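You operate a simulated robot arm through the tools that you are given. There is no shell and no other tool. Be economical: measure what you need, move in short steps, check, and stop when the job is done.

Carry out the task below with a simulated two-armed robot. There is one attempt and no reset: what you move stays moved.

JOB
Pick up the brown roll with one hand, pass it to the other hand and put it on the green mat. Set down upright: brown roll.
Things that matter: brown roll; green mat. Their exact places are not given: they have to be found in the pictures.

It is judged by the outcome, as a careful person would: the job done as asked, and still so three seconds after it is handed in. It fails if anything else is knocked over, pushed out of place, dropped, spilled or broken.

ROBOT AND FRAMES
Two 7-joint arms with two-finger parallel grippers on one trunk, on a base that drives. Base frame: it is fixed to the floor where the robot stands at the start and does not move with it; the origin is under the middle of the robot, x ahead of it, y to its left, z up; the surface under the hand at the start is at about z = 0.8. Units: m, rad, N and s.
The left shoulder is at the start at [0.05, 0.165, 1.055], the right one opposite. With the tool pointing down near the work surface each hand reaches from about 0.24 to 0.7 m from the robot's upright axis, wherever it stands, measured 20 degrees to its own side. Places, roughly: green mat [1.9, -0.8, 0.8]. Payload 3.91 kg a hand.
The TCP of each hand is the grasp point between the finger pads, 0.03 m short of the fingertips. In the tool frame z runs along the fingers and y along their closing line. Largest opening 0.11 m; finger width 0.02, thickness 0.01; the body of the gripper, 0.048 by 0.112 m, starts 0.055 m behind the TCP.
Orientation is told as [roll, pitch, yaw] about the base's x, y, z axes, in that order, counted from this pose: with the fingers straight down and closing along the base's y, the tool's x points along the base's -x, its y along +y and its z along -z.

CONTROLS
- The arms move only by the tool step_arm. It takes "left_deltas", "right_deltas" or both (then of equal length, played together; a hand with none holds still); each is a list of rows, each a list of 6 numbers: the shift along the tool's x, y, z in m, then the turn, a rotation vector about the tool's x, y, z in rad. In form: [[tx, ty, tz, rx, ry, rz], ...]. A call has 1 to 10 rows; each row shifts and turns the commanded pose from where the row before left it, along the tool's axes as they then stand. "left_grip" and "right_grip" are, for a hand that has rows, the gripper command, from -1 (fully open) to 1 (shut), values between in proportion, set as the call begins (left out, the last holds). Rows are played at 5 a second. More than 0.05 m and 0.15 rad between two rows, or a gripper value outside its range, and nothing of the call is played. A pose out of reach is approached as far as the arm can. The call stops where the force on the tool passes 40 N (or 10 N more than at its start, if that is more) or the arm is blocked; 0.2 s more then pass. Each finger travels about 0.045 m/s and halts on what it meets, pressing with about 27 N; the grip force reading is that of the motor and also rises with nothing between the fingers. The clock runs only during rows and for 0.2 s after the last one: add rows that do not move to give the fingers time. It gives the time, the measured TCP pose, the force on the tool (base axes), the opening and the grip force at its end, in the units of the frame above (readings bear some noise), with the torque about the TCP (base axes, N m) and any sound that the robot's microphone picked up.
- Cameras (640 x 400 px; columns grow to the right, rows downward): "scene" is now at [0.1002, -0.0539, 1.257]; the picture's right is [-0.56, -0.83, 0.00], its down [-0.33, 0.23, -0.92] and it looks along [0.76, -0.52, -0.40] (base axes); focal length 278 px, centre (320, 200). "left" rides on the left gripper at [0.072, -0.017, -0.103] in its tool frame; the picture's right is [0.23, 0.97, 0.00], its down [-0.76, 0.18, -0.62] and it looks along [-0.61, 0.14, 0.78] (tool axes); focal length 222 px, centre (320, 200). "right" rides on the right gripper at [0.072, 0.017, -0.103] in its tool frame; the picture's right is [-0.23, 0.97, 0.00], its down [-0.76, -0.18, -0.62] and it looks along [-0.61, -0.14, 0.78] (tool axes); focal length 222 px, centre (320, 200).
- grab_frame(camera): a new picture of that camera. The clock stands still meanwhile.
- lift_body(by): slides the trunk up (or, below 0, down) by that many m; the arms and the scene camera ride with it, the base frame stays. It gives what a move gives, with no picture.
- roll_base(legs): drives the robot by 1 to 6 legs, each [ahead, left, turn to the left] in m, m and rad, along the robot's own axes; the way and the turn of a leg run together, so that a leg with both is an arc; at most 1.5 m and 3.142 rad a leg. The arms and the cameras ride along, it lands a little off, and it stops where it bumps. It gives what a move gives.
- aim_head(pan, tilt): turns the head with the scene camera to pan (to the left, within 1.396 rad either way) and tilt (down, from -0.506 to 1.204), counted from straight ahead of the robot. It gives what a move gives.
- point_at(camera, pixels): for up to 12 pixels [column, row] of the newest picture of that camera ("zoom" is the newest enlarged one), the place [x, y, z] in the base frame of the surface seen there, good to about 0.002 m, but the place of the scene camera against the robot may be out by one fixed shift of up to 0.018 m in any direction. The clock stands still meanwhile.
- zoom(camera, box): a new picture of the part [left, top, right, bottom] of that camera's present view, enlarged. The clock stands still meanwhile.
- hand_in(): hands the job in; it is judged then, once.

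Go step by step. Measure first, check grasps and placings, and put right what went wrong. The budget is 80 turns and 62 pictures, counting those below and the enlarged ones. Unless the task says otherwise, let go and move clear before handing in, and close with one line.

The tools are called after "Request:" by a JSON object that holds its "fn" and its "kwargs". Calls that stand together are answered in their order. step_arm: Moves the arms, as the interface text tells. Its arguments: {"type":"object","properties":{"left_deltas":{"type":"array","items":{"type":"array","items":{"type":"number"}}},"left_grip":{"type":"number"},"right_deltas":{"type":"array","items":{"type":"array","items":{"type":"number"}}},"right_grip":{"type":"number"}},"required":[]} The other tools are called the same way: lift_body (by) slides the trunk up or down; roll_base (legs) drives the base; aim_head (pan, tilt) turns the head that bears the scene camera; grab_frame (camera) takes a picture; point_at (camera, pixels) gives the place of the surface under pixels of a picture; zoom (camera, box) takes an enlarged picture of a part of a camera's view; hand_in () hands the job in.

At the start:

```text
time: 0.0
left_tool_pos: [0.4122, -0.0627, 1.1308]
left_tcp_rot: [-0.001, 0.001, 0.001]
left_force: [0.0, 0.6, 0.1]
left_torque: [0.0, 0.0, 0.0]
left_finger_gap: 0.11
left_grip_force: 0.0
right_tool_pos: [0.3853, -0.4559, 1.0412]
right_tcp_rot: [0.0, 0.0, 0.002]
right_force: [-0.2, 0.4, -0.2]
right_torque: [0.01, -0.01, -0.02]
right_finger_gap: 0.1098
right_grip_force: 0.1
trunk travel left (down, up): [-0.275, 0.228]
robot x, y, heading: [0.0023, 0.0015, -0.004]
head pan, tilt: [-0.599, 0.412]
```

scene: 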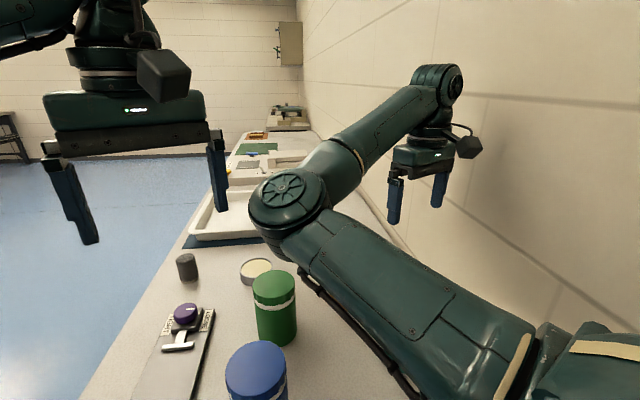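
right: 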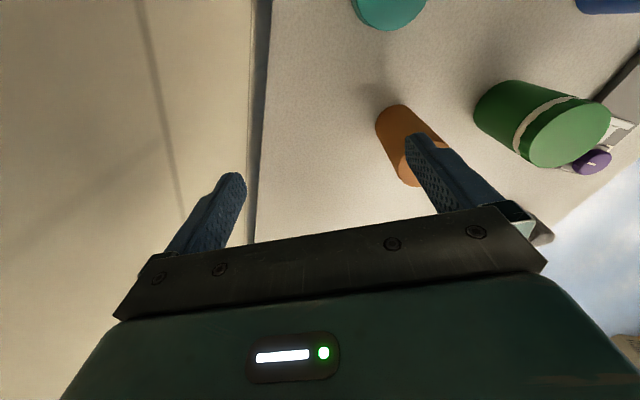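
left: 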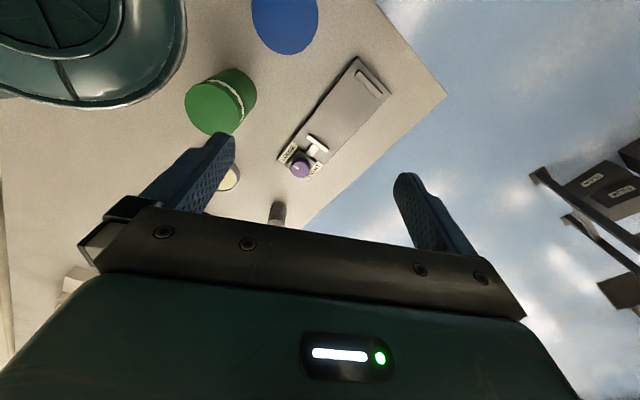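

The right camera shows a brown roll at about (408,145), near a green can at (540,120). The green mat is probably at (258,148) in the scene picture, so I'll measure these points.

Request:
{"fn": "point_at", "kwargs": {"camera": "right", "pixels": [[395, 112], [385, 125], [408, 110], [400, 150], [415, 175], [408, 130], [568, 135], [515, 110], [390, 10], [330, 150], [262, 100], [250, 220]]}}

Request:
{"fn": "point_at", "kwargs": {"camera": "scene", "pixels": [[258, 148], [240, 147], [275, 147], [275, 285], [256, 268], [187, 258], [257, 355], [185, 312], [285, 110], [130, 400], [255, 134], [240, 225]]}}

Request:
{"fn": "zoom", "kwargs": {"camera": "scene", "box": [200, 90, 340, 190]}}

Request:
{"fn": "zoom", "kwargs": {"camera": "right", "box": [320, 60, 480, 220]}}

```text
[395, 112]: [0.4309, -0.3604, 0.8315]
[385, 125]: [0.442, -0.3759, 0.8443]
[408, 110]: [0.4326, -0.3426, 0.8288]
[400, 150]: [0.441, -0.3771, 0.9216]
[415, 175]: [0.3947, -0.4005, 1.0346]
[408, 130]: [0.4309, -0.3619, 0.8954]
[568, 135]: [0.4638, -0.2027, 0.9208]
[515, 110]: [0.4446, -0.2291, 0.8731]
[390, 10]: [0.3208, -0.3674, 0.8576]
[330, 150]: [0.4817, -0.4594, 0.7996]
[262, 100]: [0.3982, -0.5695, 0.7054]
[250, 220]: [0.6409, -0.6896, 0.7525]
```

```text
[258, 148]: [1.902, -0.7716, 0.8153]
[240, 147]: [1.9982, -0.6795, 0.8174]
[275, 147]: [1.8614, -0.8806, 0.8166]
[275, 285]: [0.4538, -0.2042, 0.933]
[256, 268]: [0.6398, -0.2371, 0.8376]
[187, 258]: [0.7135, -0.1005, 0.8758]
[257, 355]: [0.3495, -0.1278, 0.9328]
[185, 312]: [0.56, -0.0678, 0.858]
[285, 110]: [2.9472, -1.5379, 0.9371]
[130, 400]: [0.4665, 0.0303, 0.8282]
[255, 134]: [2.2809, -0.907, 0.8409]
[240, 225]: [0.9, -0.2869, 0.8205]
```

```text
4.00 times, centred on (270, 140) of scene
```

zoom: 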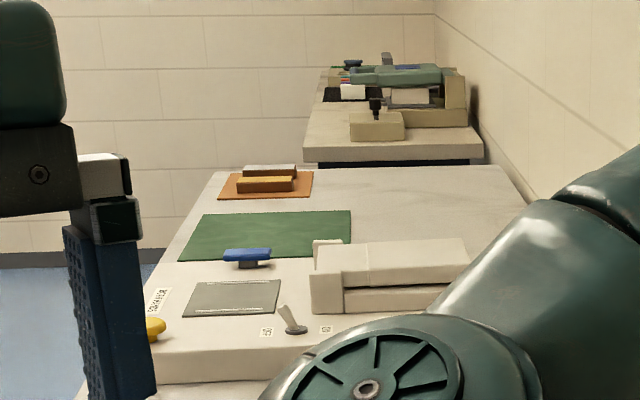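

```text
2.50 times, centred on (400, 140) of right
```

zoom: 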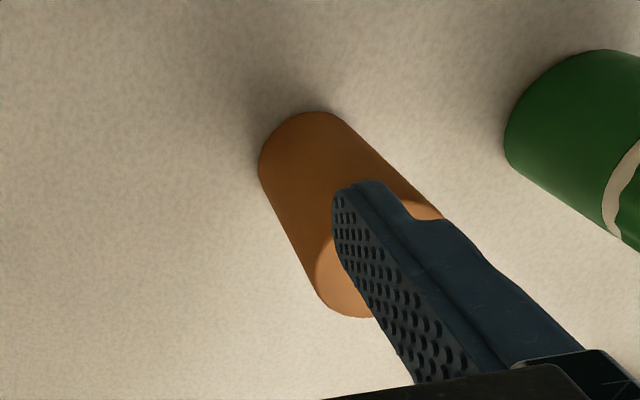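

The brown roll stands upright around (0.445,-0.36) with its top near z 0.93. I'll centre the right hand above it to see and measure the top.

Request:
{"fn": "step_arm", "kwargs": {"right_deltas": [[0, 0.04, -0.02, 0, 0, 0], [0, 0.045, 0, 0, 0, 0], [0, 0, 0, 0, 0, 0]]}}

Request:
{"fn": "grab_frame", "kwargs": {"camera": "right"}}

```text
time: 0.8
left_tool_pos: [0.4118, -0.0621, 1.131]
left_tcp_rot: [-0.001, 0.0, 0.0]
left_force: [0.0, 0.2, 0.3]
left_torque: [0.02, 0.01, 0.0]
left_finger_gap: 0.11
left_grip_force: 0.1
right_tool_pos: [0.3907, -0.3865, 1.0653]
right_tcp_rot: [-0.002, 0.001, 0.002]
right_force: [-0.8, 0.3, 0.5]
right_torque: [-0.01, 0.03, -0.01]
right_finger_gap: 0.1102
right_grip_force: 0.1
right hand out of reach, approached as far as the arm can: row 2
trunk travel left (down, up): [-0.275, 0.228]
robot x, y, heading: [-0.0005, 0.0007, -0.002]
head pan, tilt: [-0.599, 0.412]
```

```text
56 pictures are left
```

right: 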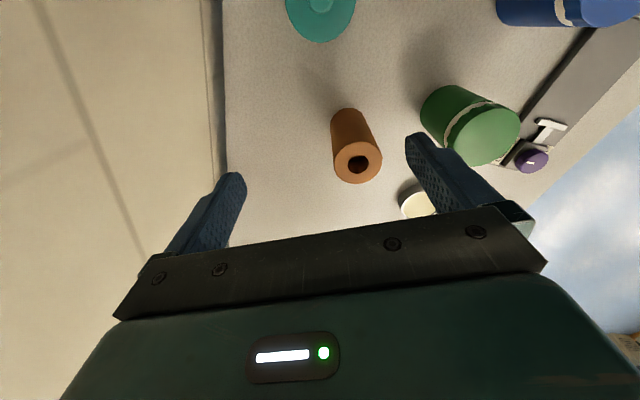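

The roll is now in full view, a hollow tube with its top at (358,162). I'll measure its top rim and base.

Request:
{"fn": "point_at", "kwargs": {"camera": "right", "pixels": [[338, 162], [379, 160], [358, 145], [360, 181], [340, 172], [376, 173], [345, 130], [333, 115], [352, 109], [370, 120], [420, 80], [320, 110]]}}

Request:
{"fn": "aim_head", "kwargs": {"pan": -0.6, "tilt": 0.8}}

Request:
{"fn": "grab_frame", "kwargs": {"camera": "scene"}}

```text
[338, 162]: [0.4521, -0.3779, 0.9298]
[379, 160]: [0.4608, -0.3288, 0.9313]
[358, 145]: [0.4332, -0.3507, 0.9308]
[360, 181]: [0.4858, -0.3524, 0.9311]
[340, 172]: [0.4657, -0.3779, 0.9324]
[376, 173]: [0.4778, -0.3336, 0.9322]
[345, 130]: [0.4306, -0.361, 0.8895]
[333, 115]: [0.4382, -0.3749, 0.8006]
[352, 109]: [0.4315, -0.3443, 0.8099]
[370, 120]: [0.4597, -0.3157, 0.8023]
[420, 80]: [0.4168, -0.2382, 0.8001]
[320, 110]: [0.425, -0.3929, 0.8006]
```

```text
time: 1.7
left_tool_pos: [0.4127, -0.0617, 1.1312]
left_tcp_rot: [-0.001, -0.001, -0.001]
left_force: [0.2, 0.1, -0.8]
left_torque: [0.0, 0.0, 0.01]
left_finger_gap: 0.11
left_grip_force: 0.0
right_tool_pos: [0.3911, -0.3859, 1.0651]
right_tcp_rot: [0.0, 0.001, -0.002]
right_force: [-0.3, 0.0, 0.4]
right_torque: [0.0, -0.02, -0.01]
right_finger_gap: 0.1099
right_grip_force: 0.1
trunk travel left (down, up): [-0.275, 0.228]
robot x, y, heading: [0.0005, 0.0013, 0.0]
head pan, tilt: [-0.6, 0.799]
```

```text
55 pictures are left
```

scene: 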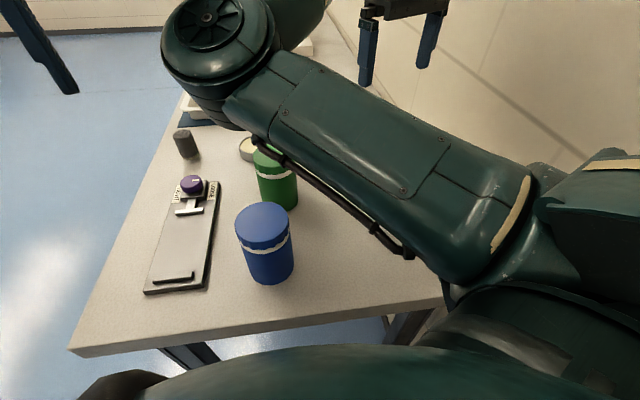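

The roll is centred at about (0.458,-0.353), 0.051 m wide, spanning z 0.80–0.931. I'll bring the right hand over it and turn it about 90° in yaw, which will leave the left hand room for the handover.

Request:
{"fn": "step_arm", "kwargs": {"right_deltas": [[-0.035, 0.015, 0, 0, 0, 0], [-0.032, 0.018, 0, 0, 0, 0], [0, 0, 0, 0, 0, -0.15], [0, 0, 0, 0, 0, -0.15], [0, 0, 0, 0, 0, -0.15], [0, 0, 0, 0, 0, -0.15], [0, 0, 0, 0, 0, -0.15], [0, 0, 0, 0, 0, -0.15], [0, 0, 0, 0, 0, 0]]}}

```text
time: 3.7
left_tool_pos: [0.4108, -0.0624, 1.1305]
left_tcp_rot: [0.001, 0.0, 0.0]
left_force: [-0.5, -0.2, -0.5]
left_torque: [0.01, 0.0, -0.02]
left_finger_gap: 0.1103
left_grip_force: 0.1
right_tool_pos: [0.459, -0.3633, 1.0645]
right_tcp_rot: [0.002, 0.0, 0.903]
right_force: [0.1, 0.2, 0.2]
right_torque: [0.0, 0.03, 0.04]
right_finger_gap: 0.1104
right_grip_force: 0.2
right hand out of reach, approached as far as the arm can: row 1
trunk travel left (down, up): [-0.275, 0.228]
robot x, y, heading: [-0.002, -0.001, 0.0]
head pan, tilt: [-0.6, 0.799]
```

The yaw works so far, so I'll continue it to about 1.55 and close the last centimetre in y.

Request:
{"fn": "step_arm", "kwargs": {"right_deltas": [[0, 0, 0, 0, 0, -0.15], [0, 0, 0, 0, 0, -0.15], [0, 0, 0, 0, 0, -0.15], [0, 0, 0, 0, 0, -0.15], [0, 0, 0, 0, 0, -0.067], [-0.01, 0.0, 0.02, 0, 0, 0], [0, 0, 0, 0, 0, 0]]}}

Request:
{"fn": "grab_frame", "kwargs": {"camera": "right"}}

```text
time: 5.3
left_tool_pos: [0.411, -0.0629, 1.1309]
left_tcp_rot: [-0.001, 0.001, -0.001]
left_force: [-0.4, -0.4, 1.5]
left_torque: [0.02, -0.03, -0.03]
left_finger_gap: 0.11
left_grip_force: 0.0
right_tool_pos: [0.4637, -0.3623, 1.044]
right_tcp_rot: [0.001, 0.0, 1.567]
right_force: [-1.0, 0.6, 1.6]
right_torque: [0.01, -0.04, 0.03]
right_finger_gap: 0.1099
right_grip_force: 0.1
right hand out of reach, approached as far as the arm can: row 6
trunk travel left (down, up): [-0.275, 0.228]
robot x, y, heading: [0.0019, -0.001, 0.0]
head pan, tilt: [-0.6, 0.799]
```

```text
54 pictures are left
```

right: 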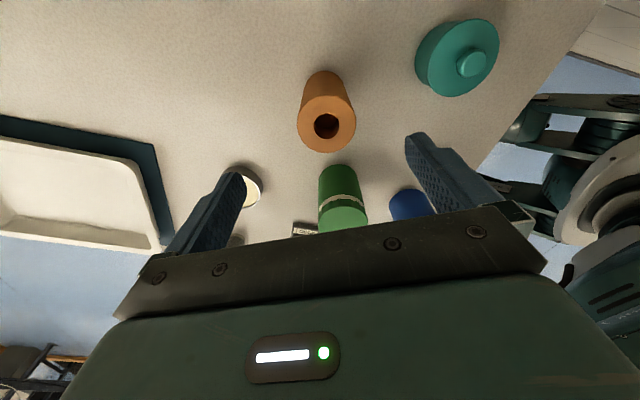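

The roll's top shows at about (326,125) in this picture. I'll re-measure its rim from here.

Request:
{"fn": "point_at", "kwargs": {"camera": "right", "pixels": [[301, 124], [352, 124], [326, 104], [326, 149], [308, 110], [345, 141], [326, 72], [342, 205], [432, 40]]}}

```text
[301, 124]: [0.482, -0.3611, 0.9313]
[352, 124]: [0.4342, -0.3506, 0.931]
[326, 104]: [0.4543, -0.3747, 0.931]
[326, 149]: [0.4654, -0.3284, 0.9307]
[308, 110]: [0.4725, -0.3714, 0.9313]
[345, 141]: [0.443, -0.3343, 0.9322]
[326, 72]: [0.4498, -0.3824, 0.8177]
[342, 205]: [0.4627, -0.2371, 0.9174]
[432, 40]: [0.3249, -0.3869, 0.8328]
```

The roll's centre is confirmed at (0.459,-0.353). I'll descend to just above the rim and correct the offset.

Request:
{"fn": "step_arm", "kwargs": {"right_deltas": [[0, 0.004, 0.04, 0, 0, 0], [-0.005, 0, 0.03, 0, 0, 0], [-0.004, 0, 0.01, 0, 0, 0], [0, 0, 0, 0, 0, 0]]}}

```text
time: 6.3
left_tool_pos: [0.4116, -0.0628, 1.1309]
left_tcp_rot: [0.0, -0.001, -0.001]
left_force: [-0.1, -0.1, -0.1]
left_torque: [-0.04, 0.02, 0.02]
left_finger_gap: 0.1096
left_grip_force: 0.1
right_tool_pos: [0.4658, -0.3641, 0.9644]
right_tcp_rot: [0.001, 0.0, 1.567]
right_force: [0.9, -0.3, -0.7]
right_torque: [-0.01, 0.03, 0.02]
right_finger_gap: 0.1102
right_grip_force: 0.0
right hand out of reach, approached as far as the arm can: row 1, 2, 3
trunk travel left (down, up): [-0.275, 0.228]
robot x, y, heading: [-0.0021, 0.0011, 0.0]
head pan, tilt: [-0.6, 0.799]
```

The right hand won't come closer to the robot in this posture. I'll raise it and back the base off a few centimetres to give it room.

Request:
{"fn": "step_arm", "kwargs": {"right_deltas": [[0, 0, -0.04, 0, 0, 0], [0, 0, 0, 0, 0, 0]]}}

Request:
{"fn": "roll_base", "kwargs": {"legs": [[-0.06, 0.03, 0]]}}

Request:
{"fn": "step_arm", "kwargs": {"right_deltas": [[0, -0.03, 0, 0, 0, 0], [0, -0.023, 0, 0, 0, 0], [0.018, 0, 0, 0, 0, 0], [0, 0, 0, 0, 0, 0]]}}

```text
time: 6.9
left_tool_pos: [0.4116, -0.0627, 1.1313]
left_tcp_rot: [0.001, 0.001, -0.001]
left_force: [0.2, -0.8, 0.3]
left_torque: [0.0, 0.02, -0.01]
left_finger_gap: 0.1097
left_grip_force: 0.0
right_tool_pos: [0.4664, -0.3625, 1.0056]
right_tcp_rot: [0.001, -0.001, 1.568]
right_force: [-0.2, -0.2, -0.4]
right_torque: [0.01, 0.02, -0.01]
right_finger_gap: 0.1101
right_grip_force: 0.1
trunk travel left (down, up): [-0.275, 0.228]
robot x, y, heading: [-0.0006, 0.0003, 0.0]
head pan, tilt: [-0.6, 0.799]
```

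```text
time: 7.9
left_tool_pos: [0.3522, -0.0328, 1.131]
left_tcp_rot: [0.0, -0.002, 0.0]
left_force: [-0.7, -0.2, 0.6]
left_torque: [-0.03, 0.01, -0.01]
left_finger_gap: 0.11
left_grip_force: 0.1
right_tool_pos: [0.407, -0.3343, 1.0047]
right_tcp_rot: [0.0, 0.001, 1.566]
right_force: [-0.6, -0.5, 0.1]
right_torque: [0.0, -0.01, -0.02]
right_finger_gap: 0.1102
right_grip_force: 0.1
trunk travel left (down, up): [-0.275, 0.228]
robot x, y, heading: [-0.0624, 0.0279, 0.0]
head pan, tilt: [-0.6, 0.799]
```

```text
time: 8.9
left_tool_pos: [0.353, -0.0323, 1.1312]
left_tcp_rot: [0.0, 0.0, 0.001]
left_force: [-0.2, 0.0, -0.1]
left_torque: [0.01, 0.0, -0.02]
left_finger_gap: 0.1098
left_grip_force: 0.0
right_tool_pos: [0.4593, -0.3523, 1.0045]
right_tcp_rot: [-0.001, 0.001, 1.565]
right_force: [0.4, -0.3, -0.7]
right_torque: [0.02, -0.01, 0.01]
right_finger_gap: 0.11
right_grip_force: 0.1
trunk travel left (down, up): [-0.275, 0.228]
robot x, y, heading: [-0.059, 0.0314, -0.003]
head pan, tilt: [-0.6, 0.799]
```

The hand is now at (0.459,-0.352), right over the roll. I'll descend to z≈0.912 and close, adding rows so the fingers have time.

Request:
{"fn": "step_arm", "kwargs": {"right_deltas": [[0, 0, 0.04, 0, 0, 0], [0, 0, 0.03, 0, 0, 0], [0, 0, 0.022, 0, 0, 0], [0, 0, 0, 0, 0, 0]]}}

Request:
{"fn": "step_arm", "kwargs": {"right_deltas": [[0, 0, 0, 0, 0, 0], [0, 0, 0, 0, 0, 0], [0, 0, 0, 0, 0, 0], [0, 0, 0, 0, 0, 0], [0, 0, 0, 0, 0, 0], [0, 0, 0, 0, 0, 0], [0, 0, 0, 0, 0, 0]], "right_grip": 1}}

Request:
{"fn": "grab_frame", "kwargs": {"camera": "right"}}

```text
time: 9.9
left_tool_pos: [0.3528, -0.0315, 1.1305]
left_tcp_rot: [0.0, -0.001, 0.0]
left_force: [0.6, -0.2, -0.5]
left_torque: [0.0, 0.01, -0.01]
left_finger_gap: 0.1104
left_grip_force: 0.0
right_tool_pos: [0.4588, -0.3521, 0.9104]
right_tcp_rot: [-0.001, 0.002, 1.566]
right_force: [-0.4, -0.7, -0.2]
right_torque: [0.01, 0.0, -0.03]
right_finger_gap: 0.1101
right_grip_force: 0.1
trunk travel left (down, up): [-0.275, 0.228]
robot x, y, heading: [-0.0579, 0.0303, -0.002]
head pan, tilt: [-0.6, 0.799]
```

```text
time: 11.5
left_tool_pos: [0.3529, -0.0322, 1.1304]
left_tcp_rot: [0.002, 0.0, 0.0]
left_force: [0.3, 0.1, 1.0]
left_torque: [0.01, -0.02, 0.01]
left_finger_gap: 0.1099
left_grip_force: 0.1
right_tool_pos: [0.4588, -0.3512, 0.9115]
right_tcp_rot: [-0.001, -0.001, 1.566]
right_force: [-0.7, 1.0, -1.2]
right_torque: [0.0, 0.0, -0.01]
right_finger_gap: 0.0589
right_grip_force: 27.3
trunk travel left (down, up): [-0.275, 0.228]
robot x, y, heading: [-0.0563, 0.0337, 0.003]
head pan, tilt: [-0.6, 0.799]
```

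```text
53 pictures are left
```

right: 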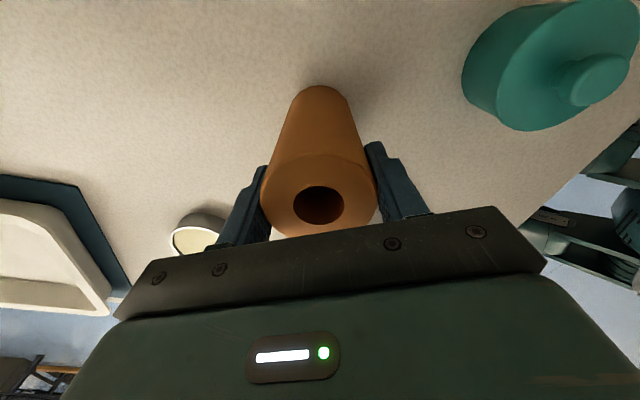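

The gripper halted at a 0.059 m gap with 27 N, so the roll is held. I'll lift it straight up.

Request:
{"fn": "step_arm", "kwargs": {"right_deltas": [[0, 0, -0.02, 0, 0, 0], [0, 0, -0.04, 0, 0, 0], [0, 0, -0.04, 0, 0, 0], [0, 0, -0.04, 0, 0, 0], [0, 0, -0.04, 0, 0, 0], [0, 0, 0, 0, 0, 0]]}}

Request:
{"fn": "grab_frame", "kwargs": {"camera": "right"}}

Request:
{"fn": "aim_head", "kwargs": {"pan": -0.3, "tilt": 0.45}}

Request:
{"fn": "grab_frame", "kwargs": {"camera": "scene"}}

```text
time: 12.9
left_tool_pos: [0.3523, -0.0325, 1.1321]
left_tcp_rot: [0.0, 0.0, 0.001]
left_force: [0.4, -0.2, -0.2]
left_torque: [0.01, 0.0, 0.01]
left_finger_gap: 0.1101
left_grip_force: 0.0
right_tool_pos: [0.46, -0.3499, 1.0929]
right_tcp_rot: [0.001, 0.001, 1.566]
right_force: [0.3, -0.2, 0.6]
right_torque: [0.01, -0.02, -0.03]
right_finger_gap: 0.0003
right_grip_force: 27.0
trunk travel left (down, up): [-0.275, 0.228]
robot x, y, heading: [-0.059, 0.0295, -0.002]
head pan, tilt: [-0.6, 0.799]
```

```text
52 pictures are left
```

right: 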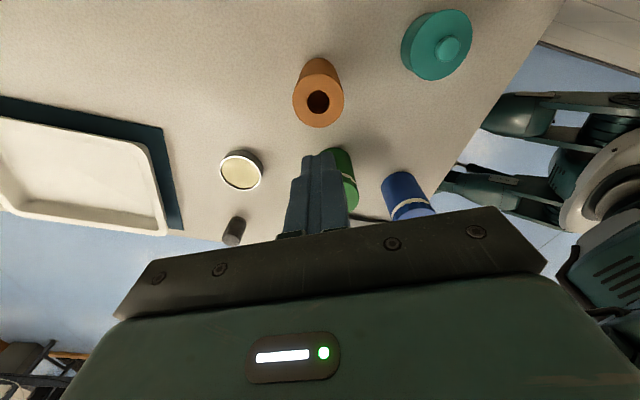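

```text
time: 13.7
left_tool_pos: [0.3521, -0.032, 1.1322]
left_tcp_rot: [0.002, -0.001, 0.0]
left_force: [-0.2, -0.4, -0.5]
left_torque: [-0.01, 0.0, 0.01]
left_finger_gap: 0.1101
left_grip_force: 0.0
right_tool_pos: [0.4592, -0.3516, 1.0928]
right_tcp_rot: [0.001, -0.001, 1.566]
right_force: [-0.3, 0.3, -0.4]
right_torque: [-0.03, 0.01, -0.01]
right_finger_gap: 0.0
right_grip_force: 26.8
trunk travel left (down, up): [-0.275, 0.228]
robot x, y, heading: [-0.0606, 0.028, -0.002]
head pan, tilt: [-0.3, 0.45]
```

```text
51 pictures are left
```

scene: 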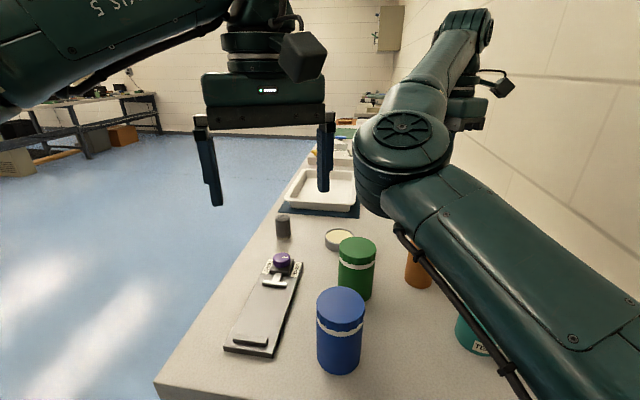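

The gap reading of 0.0003 shows the fingers had still been closing, and the roll stayed standing on the table at (318,95). I'll reopen the hand and measure the roll again.

Request:
{"fn": "point_at", "kwargs": {"camera": "right", "pixels": [[294, 100], [341, 100], [318, 81], [318, 124], [320, 60]]}}

Request:
{"fn": "step_arm", "kwargs": {"right_deltas": [[0, 0, 0, 0, 0, 0], [0, 0, 0, 0, 0, 0], [0, 0, 0, 0, 0, 0], [0, 0, 0, 0, 0, 0], [0, 0, 0, 0, 0, 0], [0, 0, 0, 0, 0, 0], [0, 0, 0, 0, 0, 0], [0, 0, 0, 0, 0, 0], [0, 0, 0, 0, 0, 0], [0, 0, 0, 0, 0, 0]], "right_grip": -1}}

```text
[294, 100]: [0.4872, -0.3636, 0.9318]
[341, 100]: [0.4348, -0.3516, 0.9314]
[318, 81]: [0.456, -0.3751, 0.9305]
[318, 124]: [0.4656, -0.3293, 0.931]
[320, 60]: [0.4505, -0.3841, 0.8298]
```

```text
time: 15.9
left_tool_pos: [0.3528, -0.033, 1.1301]
left_tcp_rot: [0.001, -0.001, 0.001]
left_force: [0.0, 0.5, -0.5]
left_torque: [0.0, -0.02, -0.01]
left_finger_gap: 0.1101
left_grip_force: 0.0
right_tool_pos: [0.4598, -0.3514, 1.0926]
right_tcp_rot: [0.0, 0.0, 1.566]
right_force: [1.7, -0.2, 1.0]
right_torque: [-0.01, 0.02, 0.0]
right_finger_gap: 0.1103
right_grip_force: 0.0
trunk travel left (down, up): [-0.275, 0.228]
robot x, y, heading: [-0.0558, 0.0308, 0.002]
head pan, tilt: [-0.3, 0.45]
```

The roll is still upright at about (0.461,-0.352). I'll go down again, slightly deeper, close for longer and watch the gap.

Request:
{"fn": "step_arm", "kwargs": {"right_deltas": [[0, 0, 0.05, 0, 0, 0], [0, 0, 0.05, 0, 0, 0], [0, 0, 0.05, 0, 0, 0], [0, -0.001, 0.037, 0, 0, 0], [0, 0, 0, 0, 0, 0]]}}

Request:
{"fn": "step_arm", "kwargs": {"right_deltas": [[0, 0, 0, 0, 0, 0], [0, 0, 0, 0, 0, 0], [0, 0, 0, 0, 0, 0], [0, 0, 0, 0, 0, 0], [0, 0, 0, 0, 0, 0], [0, 0, 0, 0, 0, 0], [0, 0, 0, 0, 0, 0], [0, 0, 0, 0, 0, 0], [0, 0, 0, 0, 0, 0], [0, 0, 0, 0, 0, 0]], "right_grip": 1}}

Request:
{"fn": "step_arm", "kwargs": {"right_deltas": [[0, 0, 0, 0, 0, 0], [0, 0, 0, 0, 0, 0], [0, 0, 0, 0, 0, 0]]}}

Request:
{"fn": "zoom", "kwargs": {"camera": "right", "box": [220, 70, 420, 250]}}

```text
time: 17.1
left_tool_pos: [0.3522, -0.0318, 1.1305]
left_tcp_rot: [0.0, 0.0, 0.002]
left_force: [0.2, 0.0, -0.1]
left_torque: [0.0, 0.04, 0.01]
left_finger_gap: 0.11
left_grip_force: 0.0
right_tool_pos: [0.461, -0.3531, 0.905]
right_tcp_rot: [0.001, 0.002, 1.566]
right_force: [-0.6, -0.1, -1.0]
right_torque: [0.0, -0.02, 0.02]
right_finger_gap: 0.1098
right_grip_force: 0.0
trunk travel left (down, up): [-0.275, 0.228]
robot x, y, heading: [-0.062, 0.0304, 0.002]
head pan, tilt: [-0.3, 0.45]
```

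```text
time: 19.3
left_tool_pos: [0.3527, -0.0312, 1.1314]
left_tcp_rot: [0.0, 0.001, 0.0]
left_force: [0.5, 0.9, -0.5]
left_torque: [0.0, 0.0, 0.0]
left_finger_gap: 0.11
left_grip_force: 0.1
right_tool_pos: [0.4602, -0.3528, 0.905]
right_tcp_rot: [0.0, 0.0, 1.564]
right_force: [-1.3, 0.3, -0.5]
right_torque: [-0.02, -0.01, 0.02]
right_finger_gap: 0.059
right_grip_force: 27.3
trunk travel left (down, up): [-0.275, 0.228]
robot x, y, heading: [-0.0582, 0.0303, 0.005]
head pan, tilt: [-0.3, 0.45]
```

```text
time: 20.1
left_tool_pos: [0.3521, -0.0324, 1.1312]
left_tcp_rot: [-0.001, 0.001, -0.001]
left_force: [0.0, 0.2, -0.2]
left_torque: [-0.01, -0.01, -0.01]
left_finger_gap: 0.1105
left_grip_force: 0.1
right_tool_pos: [0.4603, -0.3513, 0.9053]
right_tcp_rot: [0.001, 0.0, 1.565]
right_force: [-0.9, 0.6, 0.6]
right_torque: [-0.06, 0.02, 0.01]
right_finger_gap: 0.0589
right_grip_force: 26.9
trunk travel left (down, up): [-0.275, 0.228]
robot x, y, heading: [-0.0567, 0.0314, -0.001]
head pan, tilt: [-0.3, 0.45]
```

```text
2.22 times, centred on (320, 160) of right
```

zoom: 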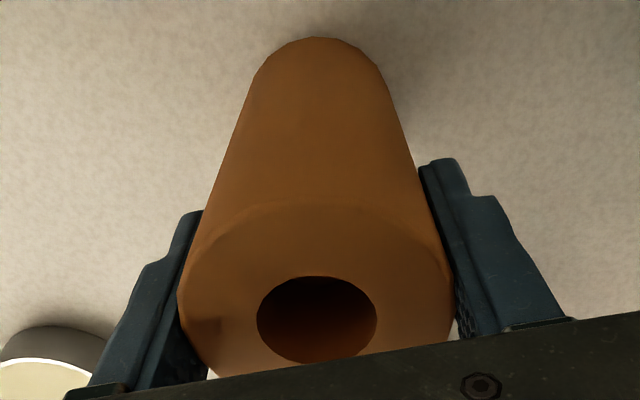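

The gap is stable at 0.059 m, so the roll is truly gripped and must have slipped out on the fast lift. I'll lift very gently this time and watch the load.

Request:
{"fn": "step_arm", "kwargs": {"right_deltas": [[0, 0, -0.003, 0, 0, 0], [0, 0, -0.004, 0, 0, 0], [0, 0, -0.004, 0, 0, 0], [0, 0, -0.004, 0, 0, 0], [0, 0, 0, 0, 0, 0]]}}

Request:
{"fn": "zoom", "kwargs": {"camera": "right", "box": [220, 70, 420, 250]}}

```text
time: 21.3
left_tool_pos: [0.3538, -0.0317, 1.1297]
left_tcp_rot: [0.002, 0.001, 0.001]
left_force: [0.1, -0.2, 0.0]
left_torque: [0.0, 0.01, -0.01]
left_finger_gap: 0.1104
left_grip_force: 0.0
right_tool_pos: [0.4604, -0.3521, 0.9209]
right_tcp_rot: [-0.002, 0.0, 1.566]
right_force: [0.4, -0.4, -1.4]
right_torque: [-0.01, -0.03, -0.02]
right_finger_gap: 0.0589
right_grip_force: 26.7
trunk travel left (down, up): [-0.275, 0.228]
robot x, y, heading: [-0.0614, 0.0295, -0.002]
head pan, tilt: [-0.3, 0.45]
```

```text
2.22 times, centred on (320, 160) of right
```

zoom: 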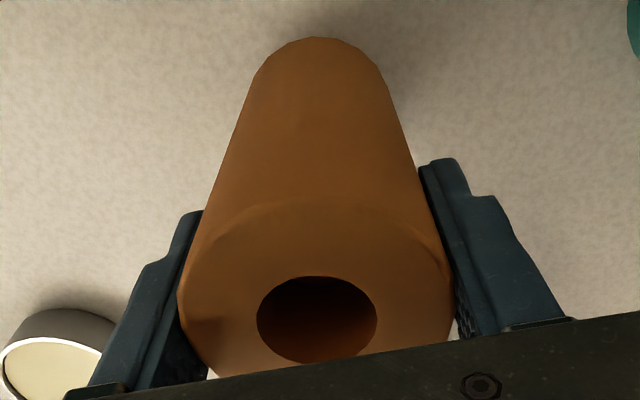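

The roll rose with the hand, since its picture is unchanged while the background moved. I'll continue lifting slowly.

Request:
{"fn": "step_arm", "kwargs": {"right_deltas": [[0, 0, -0.006, 0, 0, 0], [0, 0, -0.008, 0, 0, 0], [0, 0, -0.01, 0, 0, 0], [0, 0, -0.01, 0, 0, 0], [0, 0, -0.01, 0, 0, 0], [0, 0, -0.01, 0, 0, 0], [0, 0, -0.006, 0, 0, 0], [0, 0, 0, 0, 0, 0]]}}

Request:
{"fn": "zoom", "kwargs": {"camera": "right", "box": [220, 70, 420, 250]}}

```text
time: 23.1
left_tool_pos: [0.3529, -0.0313, 1.1312]
left_tcp_rot: [-0.001, 0.0, 0.002]
left_force: [0.6, -0.2, -0.5]
left_torque: [-0.04, 0.0, -0.01]
left_finger_gap: 0.1101
left_grip_force: 0.0
right_tool_pos: [0.4607, -0.352, 0.9801]
right_tcp_rot: [0.0, 0.0, 1.566]
right_force: [0.6, -0.1, -0.7]
right_torque: [0.01, 0.01, -0.02]
right_finger_gap: 0.059
right_grip_force: 27.3
trunk travel left (down, up): [-0.275, 0.228]
robot x, y, heading: [-0.063, 0.0312, -0.001]
head pan, tilt: [-0.3, 0.45]
```

```text
2.22 times, centred on (320, 160) of right
```

zoom: 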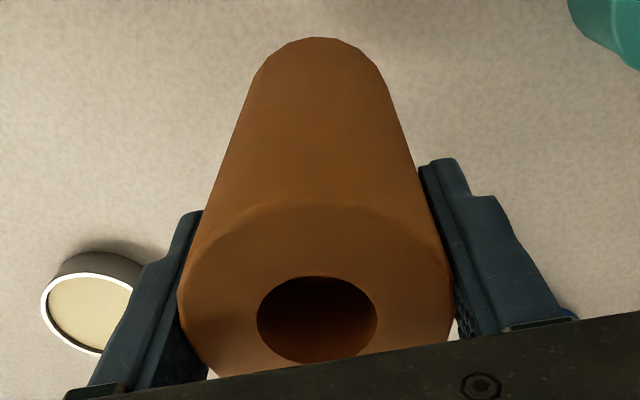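

The grip holds when the lift is slow. I'll raise the right hand further at that pace while moving the left hand out to its side and starting its yaw.

Request:
{"fn": "step_arm", "kwargs": {"left_deltas": [[-0.03, 0.04, 0, 0, 0, 0], [-0.03, 0.04, 0, 0, 0, 0], [-0.03, 0.04, 0, 0, 0, 0], [-0.03, 0.03, 0, 0, 0, 0], [0, 0, 0, 0, 0, 0.14], [0, 0, 0, 0, 0, 0.15], [0, 0, 0, 0, 0, 0.15], [0, 0, 0, 0, 0, 0.15], [0, 0, 0, 0, 0, 0.15], [0, 0, 0, 0, 0, 0.15]], "right_deltas": [[0, 0, -0.006, 0, 0, 0], [0, 0, -0.01, 0, 0, 0], [0, 0, -0.012, 0, 0, 0], [0, 0, -0.014, 0, 0, 0], [0, 0, -0.014, 0, 0, 0], [0, 0, -0.014, 0, 0, 0], [0, 0, -0.014, 0, 0, 0], [0, 0, -0.014, 0, 0, 0], [0, 0, -0.012, 0, 0, 0], [0, 0, -0.006, 0, 0, 0]]}}

Request:
{"fn": "grab_frame", "kwargs": {"camera": "right"}}

```text
time: 25.3
left_tool_pos: [0.4278, 0.109, 1.1114]
left_tcp_rot: [0.001, -0.001, -0.89]
left_force: [0.0, 1.4, 1.4]
left_torque: [0.01, -0.01, -0.03]
left_finger_gap: 0.1101
left_grip_force: 0.1
left hand out of reach, approached as far as the arm can: row 9, 10
right_tool_pos: [0.4616, -0.3513, 1.0966]
right_tcp_rot: [-0.001, 0.0, 1.566]
right_force: [0.6, 0.3, -1.2]
right_torque: [-0.03, 0.01, 0.03]
right_finger_gap: 0.0587
right_grip_force: 26.9
trunk travel left (down, up): [-0.275, 0.228]
robot x, y, heading: [-0.0609, 0.0307, 0.004]
head pan, tilt: [-0.3, 0.45]
```

```text
47 pictures are left
```

right: 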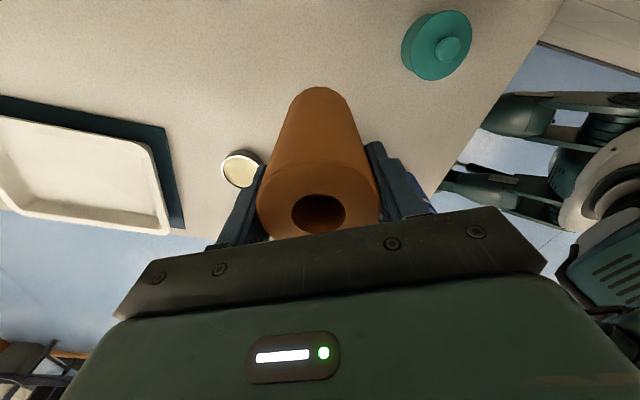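

The roll is held steady at z≈1.097. The left yaw stops at about -0.89 with the fingers down, so I'll tilt the left hand towards horizontal and turn the right hand slowly to match.

Request:
{"fn": "step_arm", "kwargs": {"left_deltas": [[0, 0, 0, 0, -0.13, 0], [0, 0, 0, 0, -0.13, 0], [0, 0, 0, 0, -0.13, 0], [0, 0, 0, 0, -0.13, 0], [0, 0, 0.01, 0, -0.13, 0], [0, 0, 0.02, 0, -0.13, 0], [0, 0, 0.02, 0, -0.13, 0], [0, 0, 0.02, 0, -0.13, 0], [0, 0, 0.02, 0, -0.13, 0], [0, 0, 0.02, 0, -0.13, 0]], "right_deltas": [[0, 0, 0, 0, 0, -0.03], [0, 0, 0, 0, 0, -0.06], [0, 0, 0, 0, 0, -0.06], [0, 0, 0, 0, 0, -0.06], [0, 0, 0, 0, 0, -0.06], [0, 0, 0, 0, 0, -0.06], [0, 0, 0, 0, 0, -0.06], [0, 0, 0, 0, 0, -0.06], [0, 0, 0, 0, 0, -0.06], [0, 0, 0, 0, 0, -0.03]]}}

Request:
{"fn": "grab_frame", "kwargs": {"camera": "scene"}}

```text
time: 27.5
left_tool_pos: [0.4807, 0.0433, 1.0437]
left_tcp_rot: [0.002, -1.304, -0.893]
left_force: [0.0, 0.5, -1.0]
left_torque: [0.01, -0.01, -0.01]
left_finger_gap: 0.11
left_grip_force: 0.1
right_tool_pos: [0.4621, -0.352, 1.0961]
right_tcp_rot: [0.0, 0.0, 2.108]
right_force: [0.5, -0.1, -1.5]
right_torque: [-0.02, 0.0, -0.02]
right_finger_gap: 0.059
right_grip_force: 27.3
trunk travel left (down, up): [-0.275, 0.228]
robot x, y, heading: [-0.0589, 0.0306, 0.004]
head pan, tilt: [-0.3, 0.45]
```

```text
46 pictures are left
```

scene: 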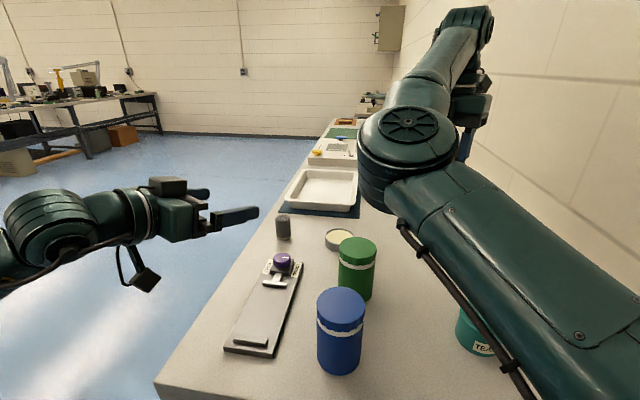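

Tool x, and so the camera, points downward when the hand is tilted, so a 45° left tilt suits both the handover and the placing better. I'll set that and bring the right hand slowly towards the handover point.

Request:
{"fn": "step_arm", "kwargs": {"left_deltas": [[0, 0, 0, 0, 0.13, 0], [0, 0, 0, 0, 0.13, 0], [0, 0, 0, 0, 0.13, 0], [0, 0, 0, 0, 0.13, 0], [0, 0, 0, 0, 0, 0], [0, 0, 0, 0, 0, 0], [0, 0, 0, 0, 0, 0], [0, 0, 0, 0, 0, 0], [0, 0, 0, 0, 0, 0], [0, 0, 0, 0, 0, 0]], "right_deltas": [[-0.005, -0.0045, 0, 0, 0, 0], [-0.01, -0.009, 0, 0, 0, 0], [-0.017, -0.0147, 0, 0, 0, 0], [-0.02, -0.0175, 0, 0, 0, 0], [-0.02, -0.0175, 0, 0, 0, 0], [-0.02, -0.0175, 0, 0, 0, 0], [-0.02, -0.0175, 0, 0, 0, 0], [-0.017, -0.0147, 0, 0, 0, 0], [-0.008, -0.008, 0, 0, 0, 0], [0, 0, 0, 0, 0, 0]]}}

Request:
{"fn": "grab_frame", "kwargs": {"camera": "scene"}}

Request:
{"fn": "grab_frame", "kwargs": {"camera": "left"}}

```text
time: 29.7
left_tool_pos: [0.4813, 0.0446, 1.0426]
left_tcp_rot: [0.0, -0.781, -0.89]
left_force: [-0.3, -0.1, 0.1]
left_torque: [-0.02, 0.01, 0.0]
left_finger_gap: 0.1098
left_grip_force: 0.1
right_tool_pos: [0.478, -0.2658, 1.0935]
right_tcp_rot: [0.001, -0.016, 2.07]
right_force: [0.4, -1.0, -1.4]
right_torque: [-0.03, -0.05, -0.03]
right_finger_gap: 0.0591
right_grip_force: 27.1
right hand out of reach, approached as far as the arm can: row 5, 6, 7, 8, 9
trunk travel left (down, up): [-0.275, 0.228]
robot x, y, heading: [-0.0561, 0.0278, -0.001]
head pan, tilt: [-0.3, 0.45]
```

```text
45 pictures are left
```

scene: 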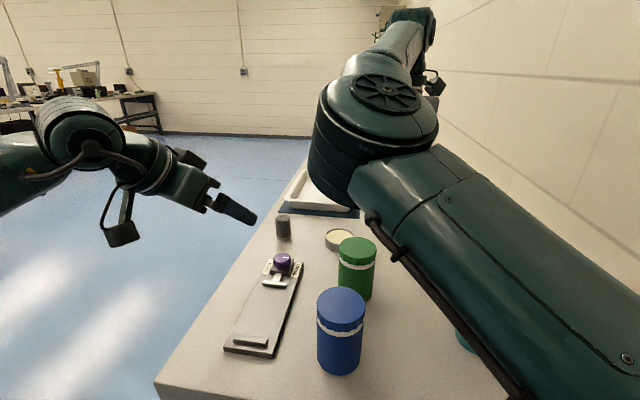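

```text
44 pictures are left
```

left: 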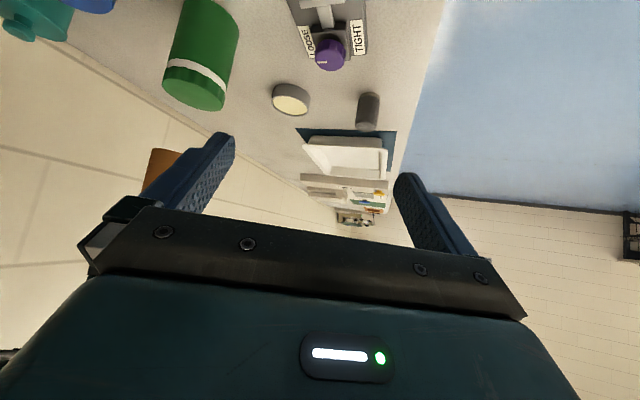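

The right hand stops near (0.478,-0.266), held by its inner reach limit. Farther forward should allow more, so I'll move it +x and +y gently.

Request:
{"fn": "step_arm", "kwargs": {"right_deltas": [[-0.001, -0.004, 0, 0, 0, 0], [-0.003, -0.01, 0, 0, 0, 0], [-0.004, -0.014, 0, 0, 0, 0], [-0.005, -0.017, 0, 0, 0, 0], [-0.005, -0.017, 0, 0, 0, 0], [-0.005, -0.017, 0, 0, 0, 0], [-0.004, -0.014, 0, 0, 0, 0], [-0.003, -0.01, 0, 0, 0, 0], [-0.001, -0.004, 0, 0, 0, 0], [0, 0, 0, 0, 0, 0]]}}

Request:
{"fn": "grab_frame", "kwargs": {"camera": "left"}}

Request:
{"fn": "grab_frame", "kwargs": {"camera": "scene"}}

```text
time: 31.9
left_tool_pos: [0.4809, 0.0433, 1.0429]
left_tcp_rot: [0.0, -0.781, -0.89]
left_force: [0.6, -0.5, 0.1]
left_torque: [0.01, -0.02, -0.03]
left_finger_gap: 0.1099
left_grip_force: 0.0
right_tool_pos: [0.5557, -0.1665, 1.0949]
right_tcp_rot: [0.0, -0.001, 2.106]
right_force: [-0.3, -0.3, -1.3]
right_torque: [-0.02, 0.0, 0.03]
right_finger_gap: 0.0589
right_grip_force: 27.3
trunk travel left (down, up): [-0.275, 0.228]
robot x, y, heading: [-0.0558, 0.0326, -0.001]
head pan, tilt: [-0.3, 0.45]
```

```text
43 pictures are left
```

left: 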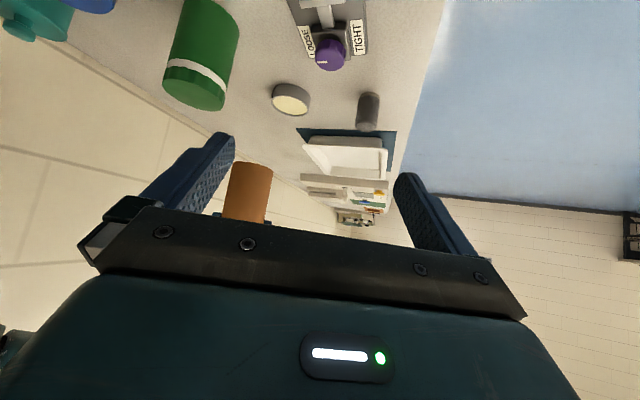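

```text
42 pictures are left
```

scene: 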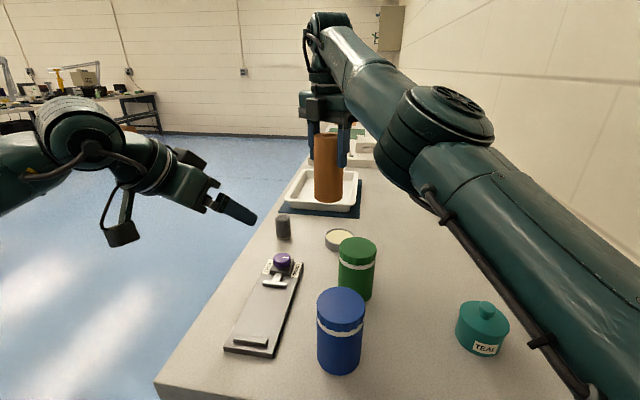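

The roll hangs upright at (0.556,-0.167) in clear view (scene 328,165). I'll move the left hand to a stand-off 0.10 m short of it, at the height of its lower part.

Request:
{"fn": "step_arm", "kwargs": {"left_deltas": [[-0.0172, -0.0185, 0.0217, 0, 0, 0], [-0.0172, -0.0185, 0.0217, 0, 0, 0], [-0.0172, -0.0185, 0.0217, 0, 0, 0], [-0.0172, -0.0185, 0.0217, 0, 0, 0], [0, 0, 0, 0, 0, 0]]}}

Request:
{"fn": "grab_frame", "kwargs": {"camera": "left"}}

Request:
{"fn": "grab_frame", "kwargs": {"camera": "scene"}}

```text
time: 33.1
left_tool_pos: [0.4924, -0.0869, 1.0297]
left_tcp_rot: [-0.001, -0.78, -0.89]
left_force: [-0.4, -0.1, -0.7]
left_torque: [0.0, -0.01, 0.0]
left_finger_gap: 0.1099
left_grip_force: 0.1
right_tool_pos: [0.5554, -0.1681, 1.0948]
right_tcp_rot: [0.001, 0.0, 2.106]
right_force: [0.0, 0.4, -0.8]
right_torque: [0.02, 0.04, 0.03]
right_finger_gap: 0.059
right_grip_force: 26.9
trunk travel left (down, up): [-0.275, 0.228]
robot x, y, heading: [-0.0629, 0.0331, -0.001]
head pan, tilt: [-0.3, 0.45]
```

```text
41 pictures are left
```

left: 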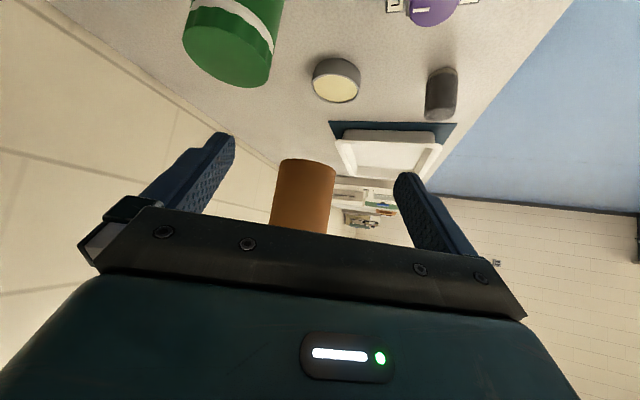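

```text
40 pictures are left
```

scene: 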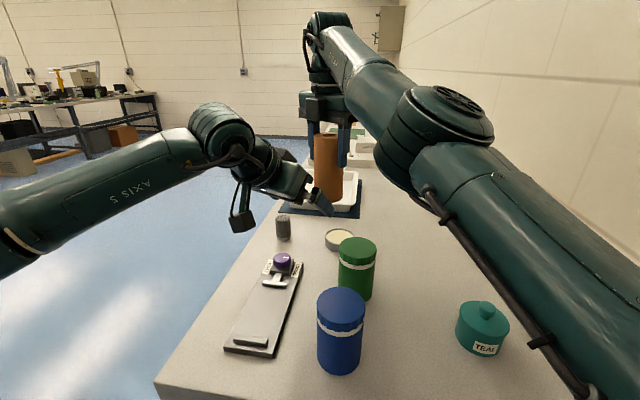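

The roll is centred between the left fingers (305,195). I'll advance horizontally to the grasp point and check before closing.

Request:
{"fn": "point_at", "kwargs": {"camera": "left", "pixels": [[305, 162], [283, 163], [332, 170], [300, 200]]}}

Request:
{"fn": "step_arm", "kwargs": {"left_deltas": [[-0.018, -0.001, 0.018, 0, 0, 0], [-0.018, -0.001, 0.018, 0, 0, 0], [-0.017, 0, 0.0165, 0, 0, 0], [-0.0105, 0, 0.0105, 0, 0, 0], [-0.0095, 0, 0.0095, 0, 0, 0], [0, 0, 0, 0, 0, 0]]}}

Request:
{"fn": "grab_frame", "kwargs": {"camera": "left"}}

Request:
{"fn": "zoom", "kwargs": {"camera": "scene", "box": [230, 80, 430, 240]}}

```text
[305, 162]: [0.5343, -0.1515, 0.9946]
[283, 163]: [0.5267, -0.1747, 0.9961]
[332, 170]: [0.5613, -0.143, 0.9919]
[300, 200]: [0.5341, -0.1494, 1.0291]
```

```text
time: 34.5
left_tool_pos: [0.5463, -0.1566, 1.0288]
left_tcp_rot: [0.001, -0.78, -0.888]
left_force: [-14.2, 13.8, -1.5]
left_torque: [-1.08, -1.07, -0.02]
left_finger_gap: 0.1097
left_grip_force: 0.1
left hand out of reach, approached as far as the arm can: row 5
right_tool_pos: [0.5568, -0.1685, 1.0942]
right_tcp_rot: [-0.001, 0.003, 2.103]
right_force: [14.3, -14.0, -0.4]
right_torque: [0.14, 0.12, -0.07]
right_finger_gap: 0.0588
right_grip_force: 27.0
trunk travel left (down, up): [-0.275, 0.228]
robot x, y, heading: [-0.0621, 0.0319, -0.002]
head pan, tilt: [-0.3, 0.45]
```

```text
39 pictures are left
```

left: 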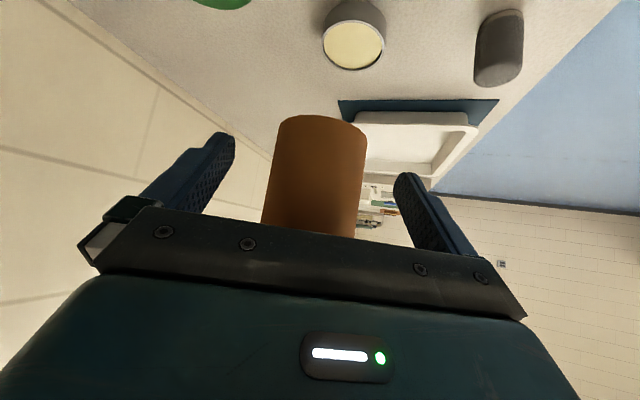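

```text
2.50 times, centred on (330, 160) of scene
```

zoom: 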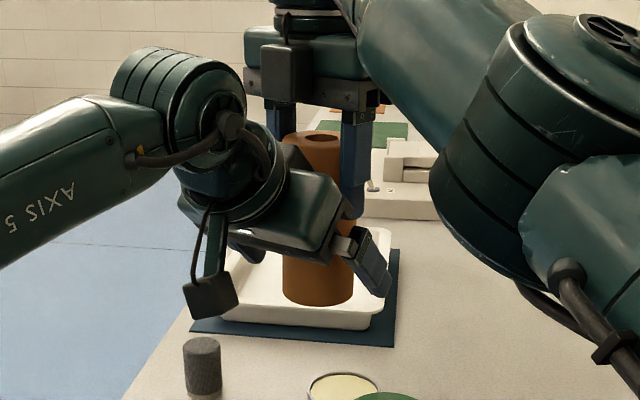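

The left hand stopped about 15 mm short with 14 N on it: the gripper body met the roll at this tilt. I'll back off, tilt a further 10° towards horizontal, and check that the roll wasn't disturbed.

Request:
{"fn": "step_arm", "kwargs": {"left_deltas": [[0.0142, 0, -0.0141, 0, 0, 0], [0.0142, 0, -0.0141, 0, 0, 0], [0.0142, 0, -0.0141, 0, -0.09, 0], [0, 0, 0, 0, -0.09, 0], [0, 0, 0, 0, 0, 0]]}}

Request:
{"fn": "zoom", "kwargs": {"camera": "scene", "box": [230, 80, 430, 240]}}

Request:
{"fn": "grab_frame", "kwargs": {"camera": "right"}}

Request:
{"fn": "grab_frame", "kwargs": {"camera": "left"}}

```text
time: 35.7
left_tool_pos: [0.5094, -0.1126, 1.0302]
left_tcp_rot: [-0.001, -0.961, -0.891]
left_force: [1.2, -0.7, -0.1]
left_torque: [0.03, -0.01, 0.01]
left_finger_gap: 0.11
left_grip_force: 0.1
right_tool_pos: [0.5556, -0.1679, 1.0955]
right_tcp_rot: [0.0, 0.0, 2.106]
right_force: [-0.4, -0.6, -0.7]
right_torque: [-0.01, 0.05, -0.02]
right_finger_gap: 0.059
right_grip_force: 27.4
trunk travel left (down, up): [-0.275, 0.228]
robot x, y, heading: [-0.0633, 0.0317, 0.0]
head pan, tilt: [-0.3, 0.45]
```

```text
2.50 times, centred on (330, 160) of scene
```

zoom: 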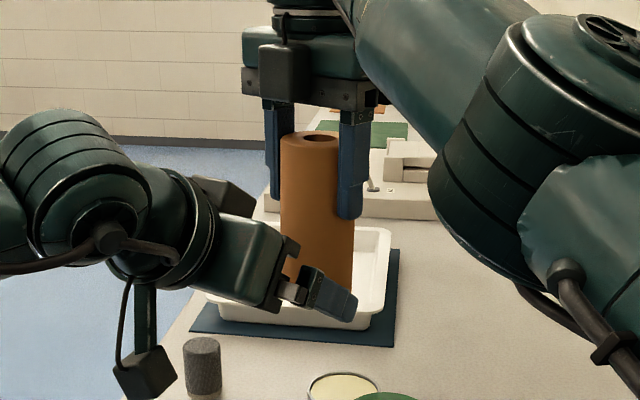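

```text
36 pictures are left
```

right: 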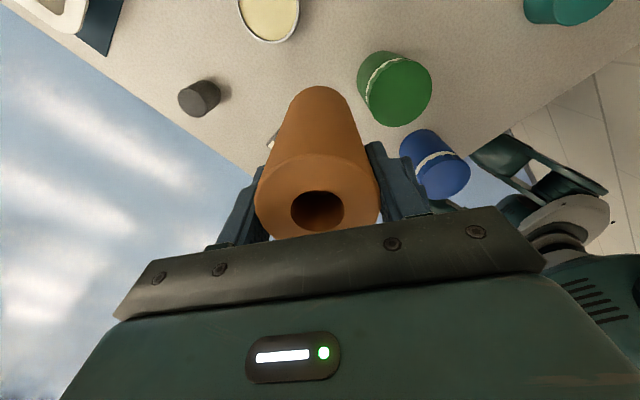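

```text
35 pictures are left
```

left: 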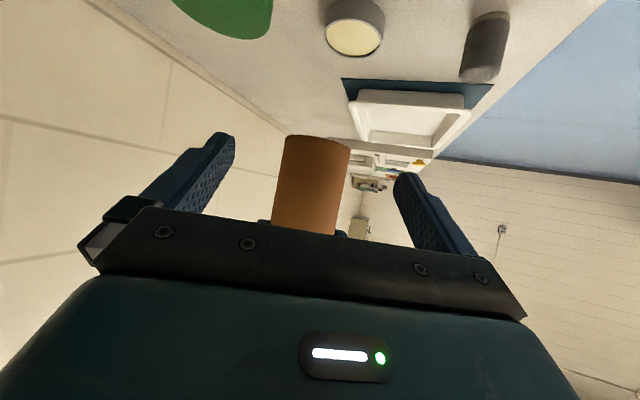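

The roll is unchanged in the right grip (hole still at 319,212). I'll raise the left hand about 1 cm and advance at the new tilt.

Request:
{"fn": "step_arm", "kwargs": {"left_deltas": [[-0.009, 0, -0.0063, 0, 0, 0], [-0.0115, 0, 0.016, 0, 0, 0], [-0.0115, 0, 0.016, 0, 0, 0], [-0.008, 0.001, 0.0115, 0, 0, 0], [-0.0066, 0, 0.0094, 0, 0, 0], [0, 0, 0, 0, 0, 0]]}}

Request:
{"fn": "grab_frame", "kwargs": {"camera": "left"}}

```text
time: 37.1
left_tool_pos: [0.5522, -0.1611, 1.0406]
left_tcp_rot: [0.001, -0.963, -0.89]
left_force: [-0.1, 0.5, 0.4]
left_torque: [-0.01, -0.02, -0.01]
left_finger_gap: 0.1098
left_grip_force: 0.0
right_tool_pos: [0.5555, -0.1678, 1.0942]
right_tcp_rot: [-0.001, 0.002, 2.106]
right_force: [0.3, -0.1, -0.6]
right_torque: [0.03, 0.02, -0.02]
right_finger_gap: 0.0586
right_grip_force: 26.6
trunk travel left (down, up): [-0.275, 0.228]
robot x, y, heading: [-0.0589, 0.0269, 0.005]
head pan, tilt: [-0.3, 0.45]
```

```text
34 pictures are left
```

left: 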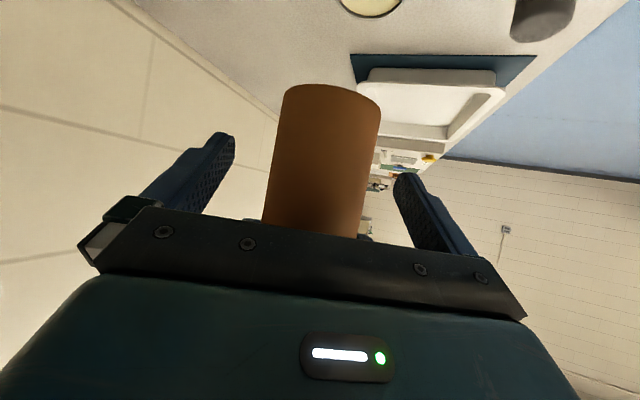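

There is no contact and the roll sits between the left fingers, so I'll close the left gripper.

Request:
{"fn": "step_arm", "kwargs": {"left_deltas": [[0, 0, 0, 0, 0, 0], [0, 0, 0, 0, 0, 0], [0, 0, 0, 0, 0, 0], [0, 0, 0, 0, 0, 0], [0, 0, 0, 0, 0, 0], [0, 0, 0, 0, 0, 0], [0, 0, 0, 0, 0, 0], [0, 0, 0, 0, 0, 0], [0, 0, 0, 0, 0, 0], [0, 0, 0, 0, 0, 0]], "left_grip": 1}}

Request:
{"fn": "grab_frame", "kwargs": {"camera": "left"}}

Request:
{"fn": "zoom", "kwargs": {"camera": "scene", "box": [230, 80, 430, 240]}}

```text
time: 39.3
left_tool_pos: [0.5504, -0.1624, 1.041]
left_tcp_rot: [0.003, -0.961, -0.891]
left_force: [-4.7, -2.7, 0.4]
left_torque: [0.39, -0.44, -0.1]
left_finger_gap: 0.0588
left_grip_force: 27.6
right_tool_pos: [0.5558, -0.1688, 1.0937]
right_tcp_rot: [-0.002, 0.0, 2.107]
right_force: [4.4, 1.6, -1.2]
right_torque: [-0.29, 0.19, 0.07]
right_finger_gap: 0.0588
right_grip_force: 27.6
trunk travel left (down, up): [-0.275, 0.228]
robot x, y, heading: [-0.0593, 0.0282, -0.004]
head pan, tilt: [-0.3, 0.45]
```

```text
33 pictures are left
```

left: 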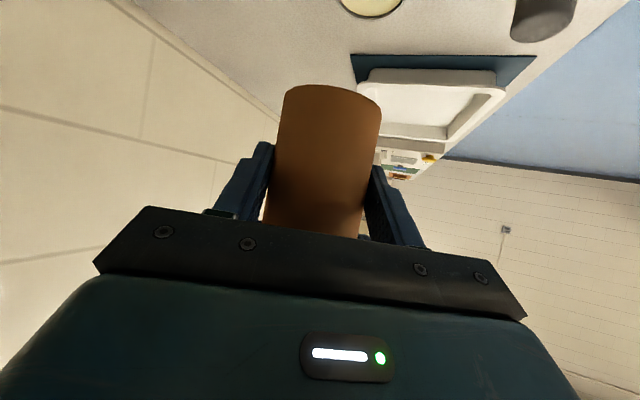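

```text
2.50 times, centred on (330, 160) of scene
```

zoom: 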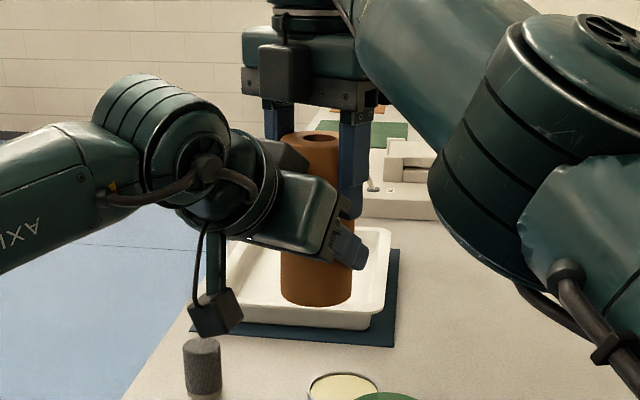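

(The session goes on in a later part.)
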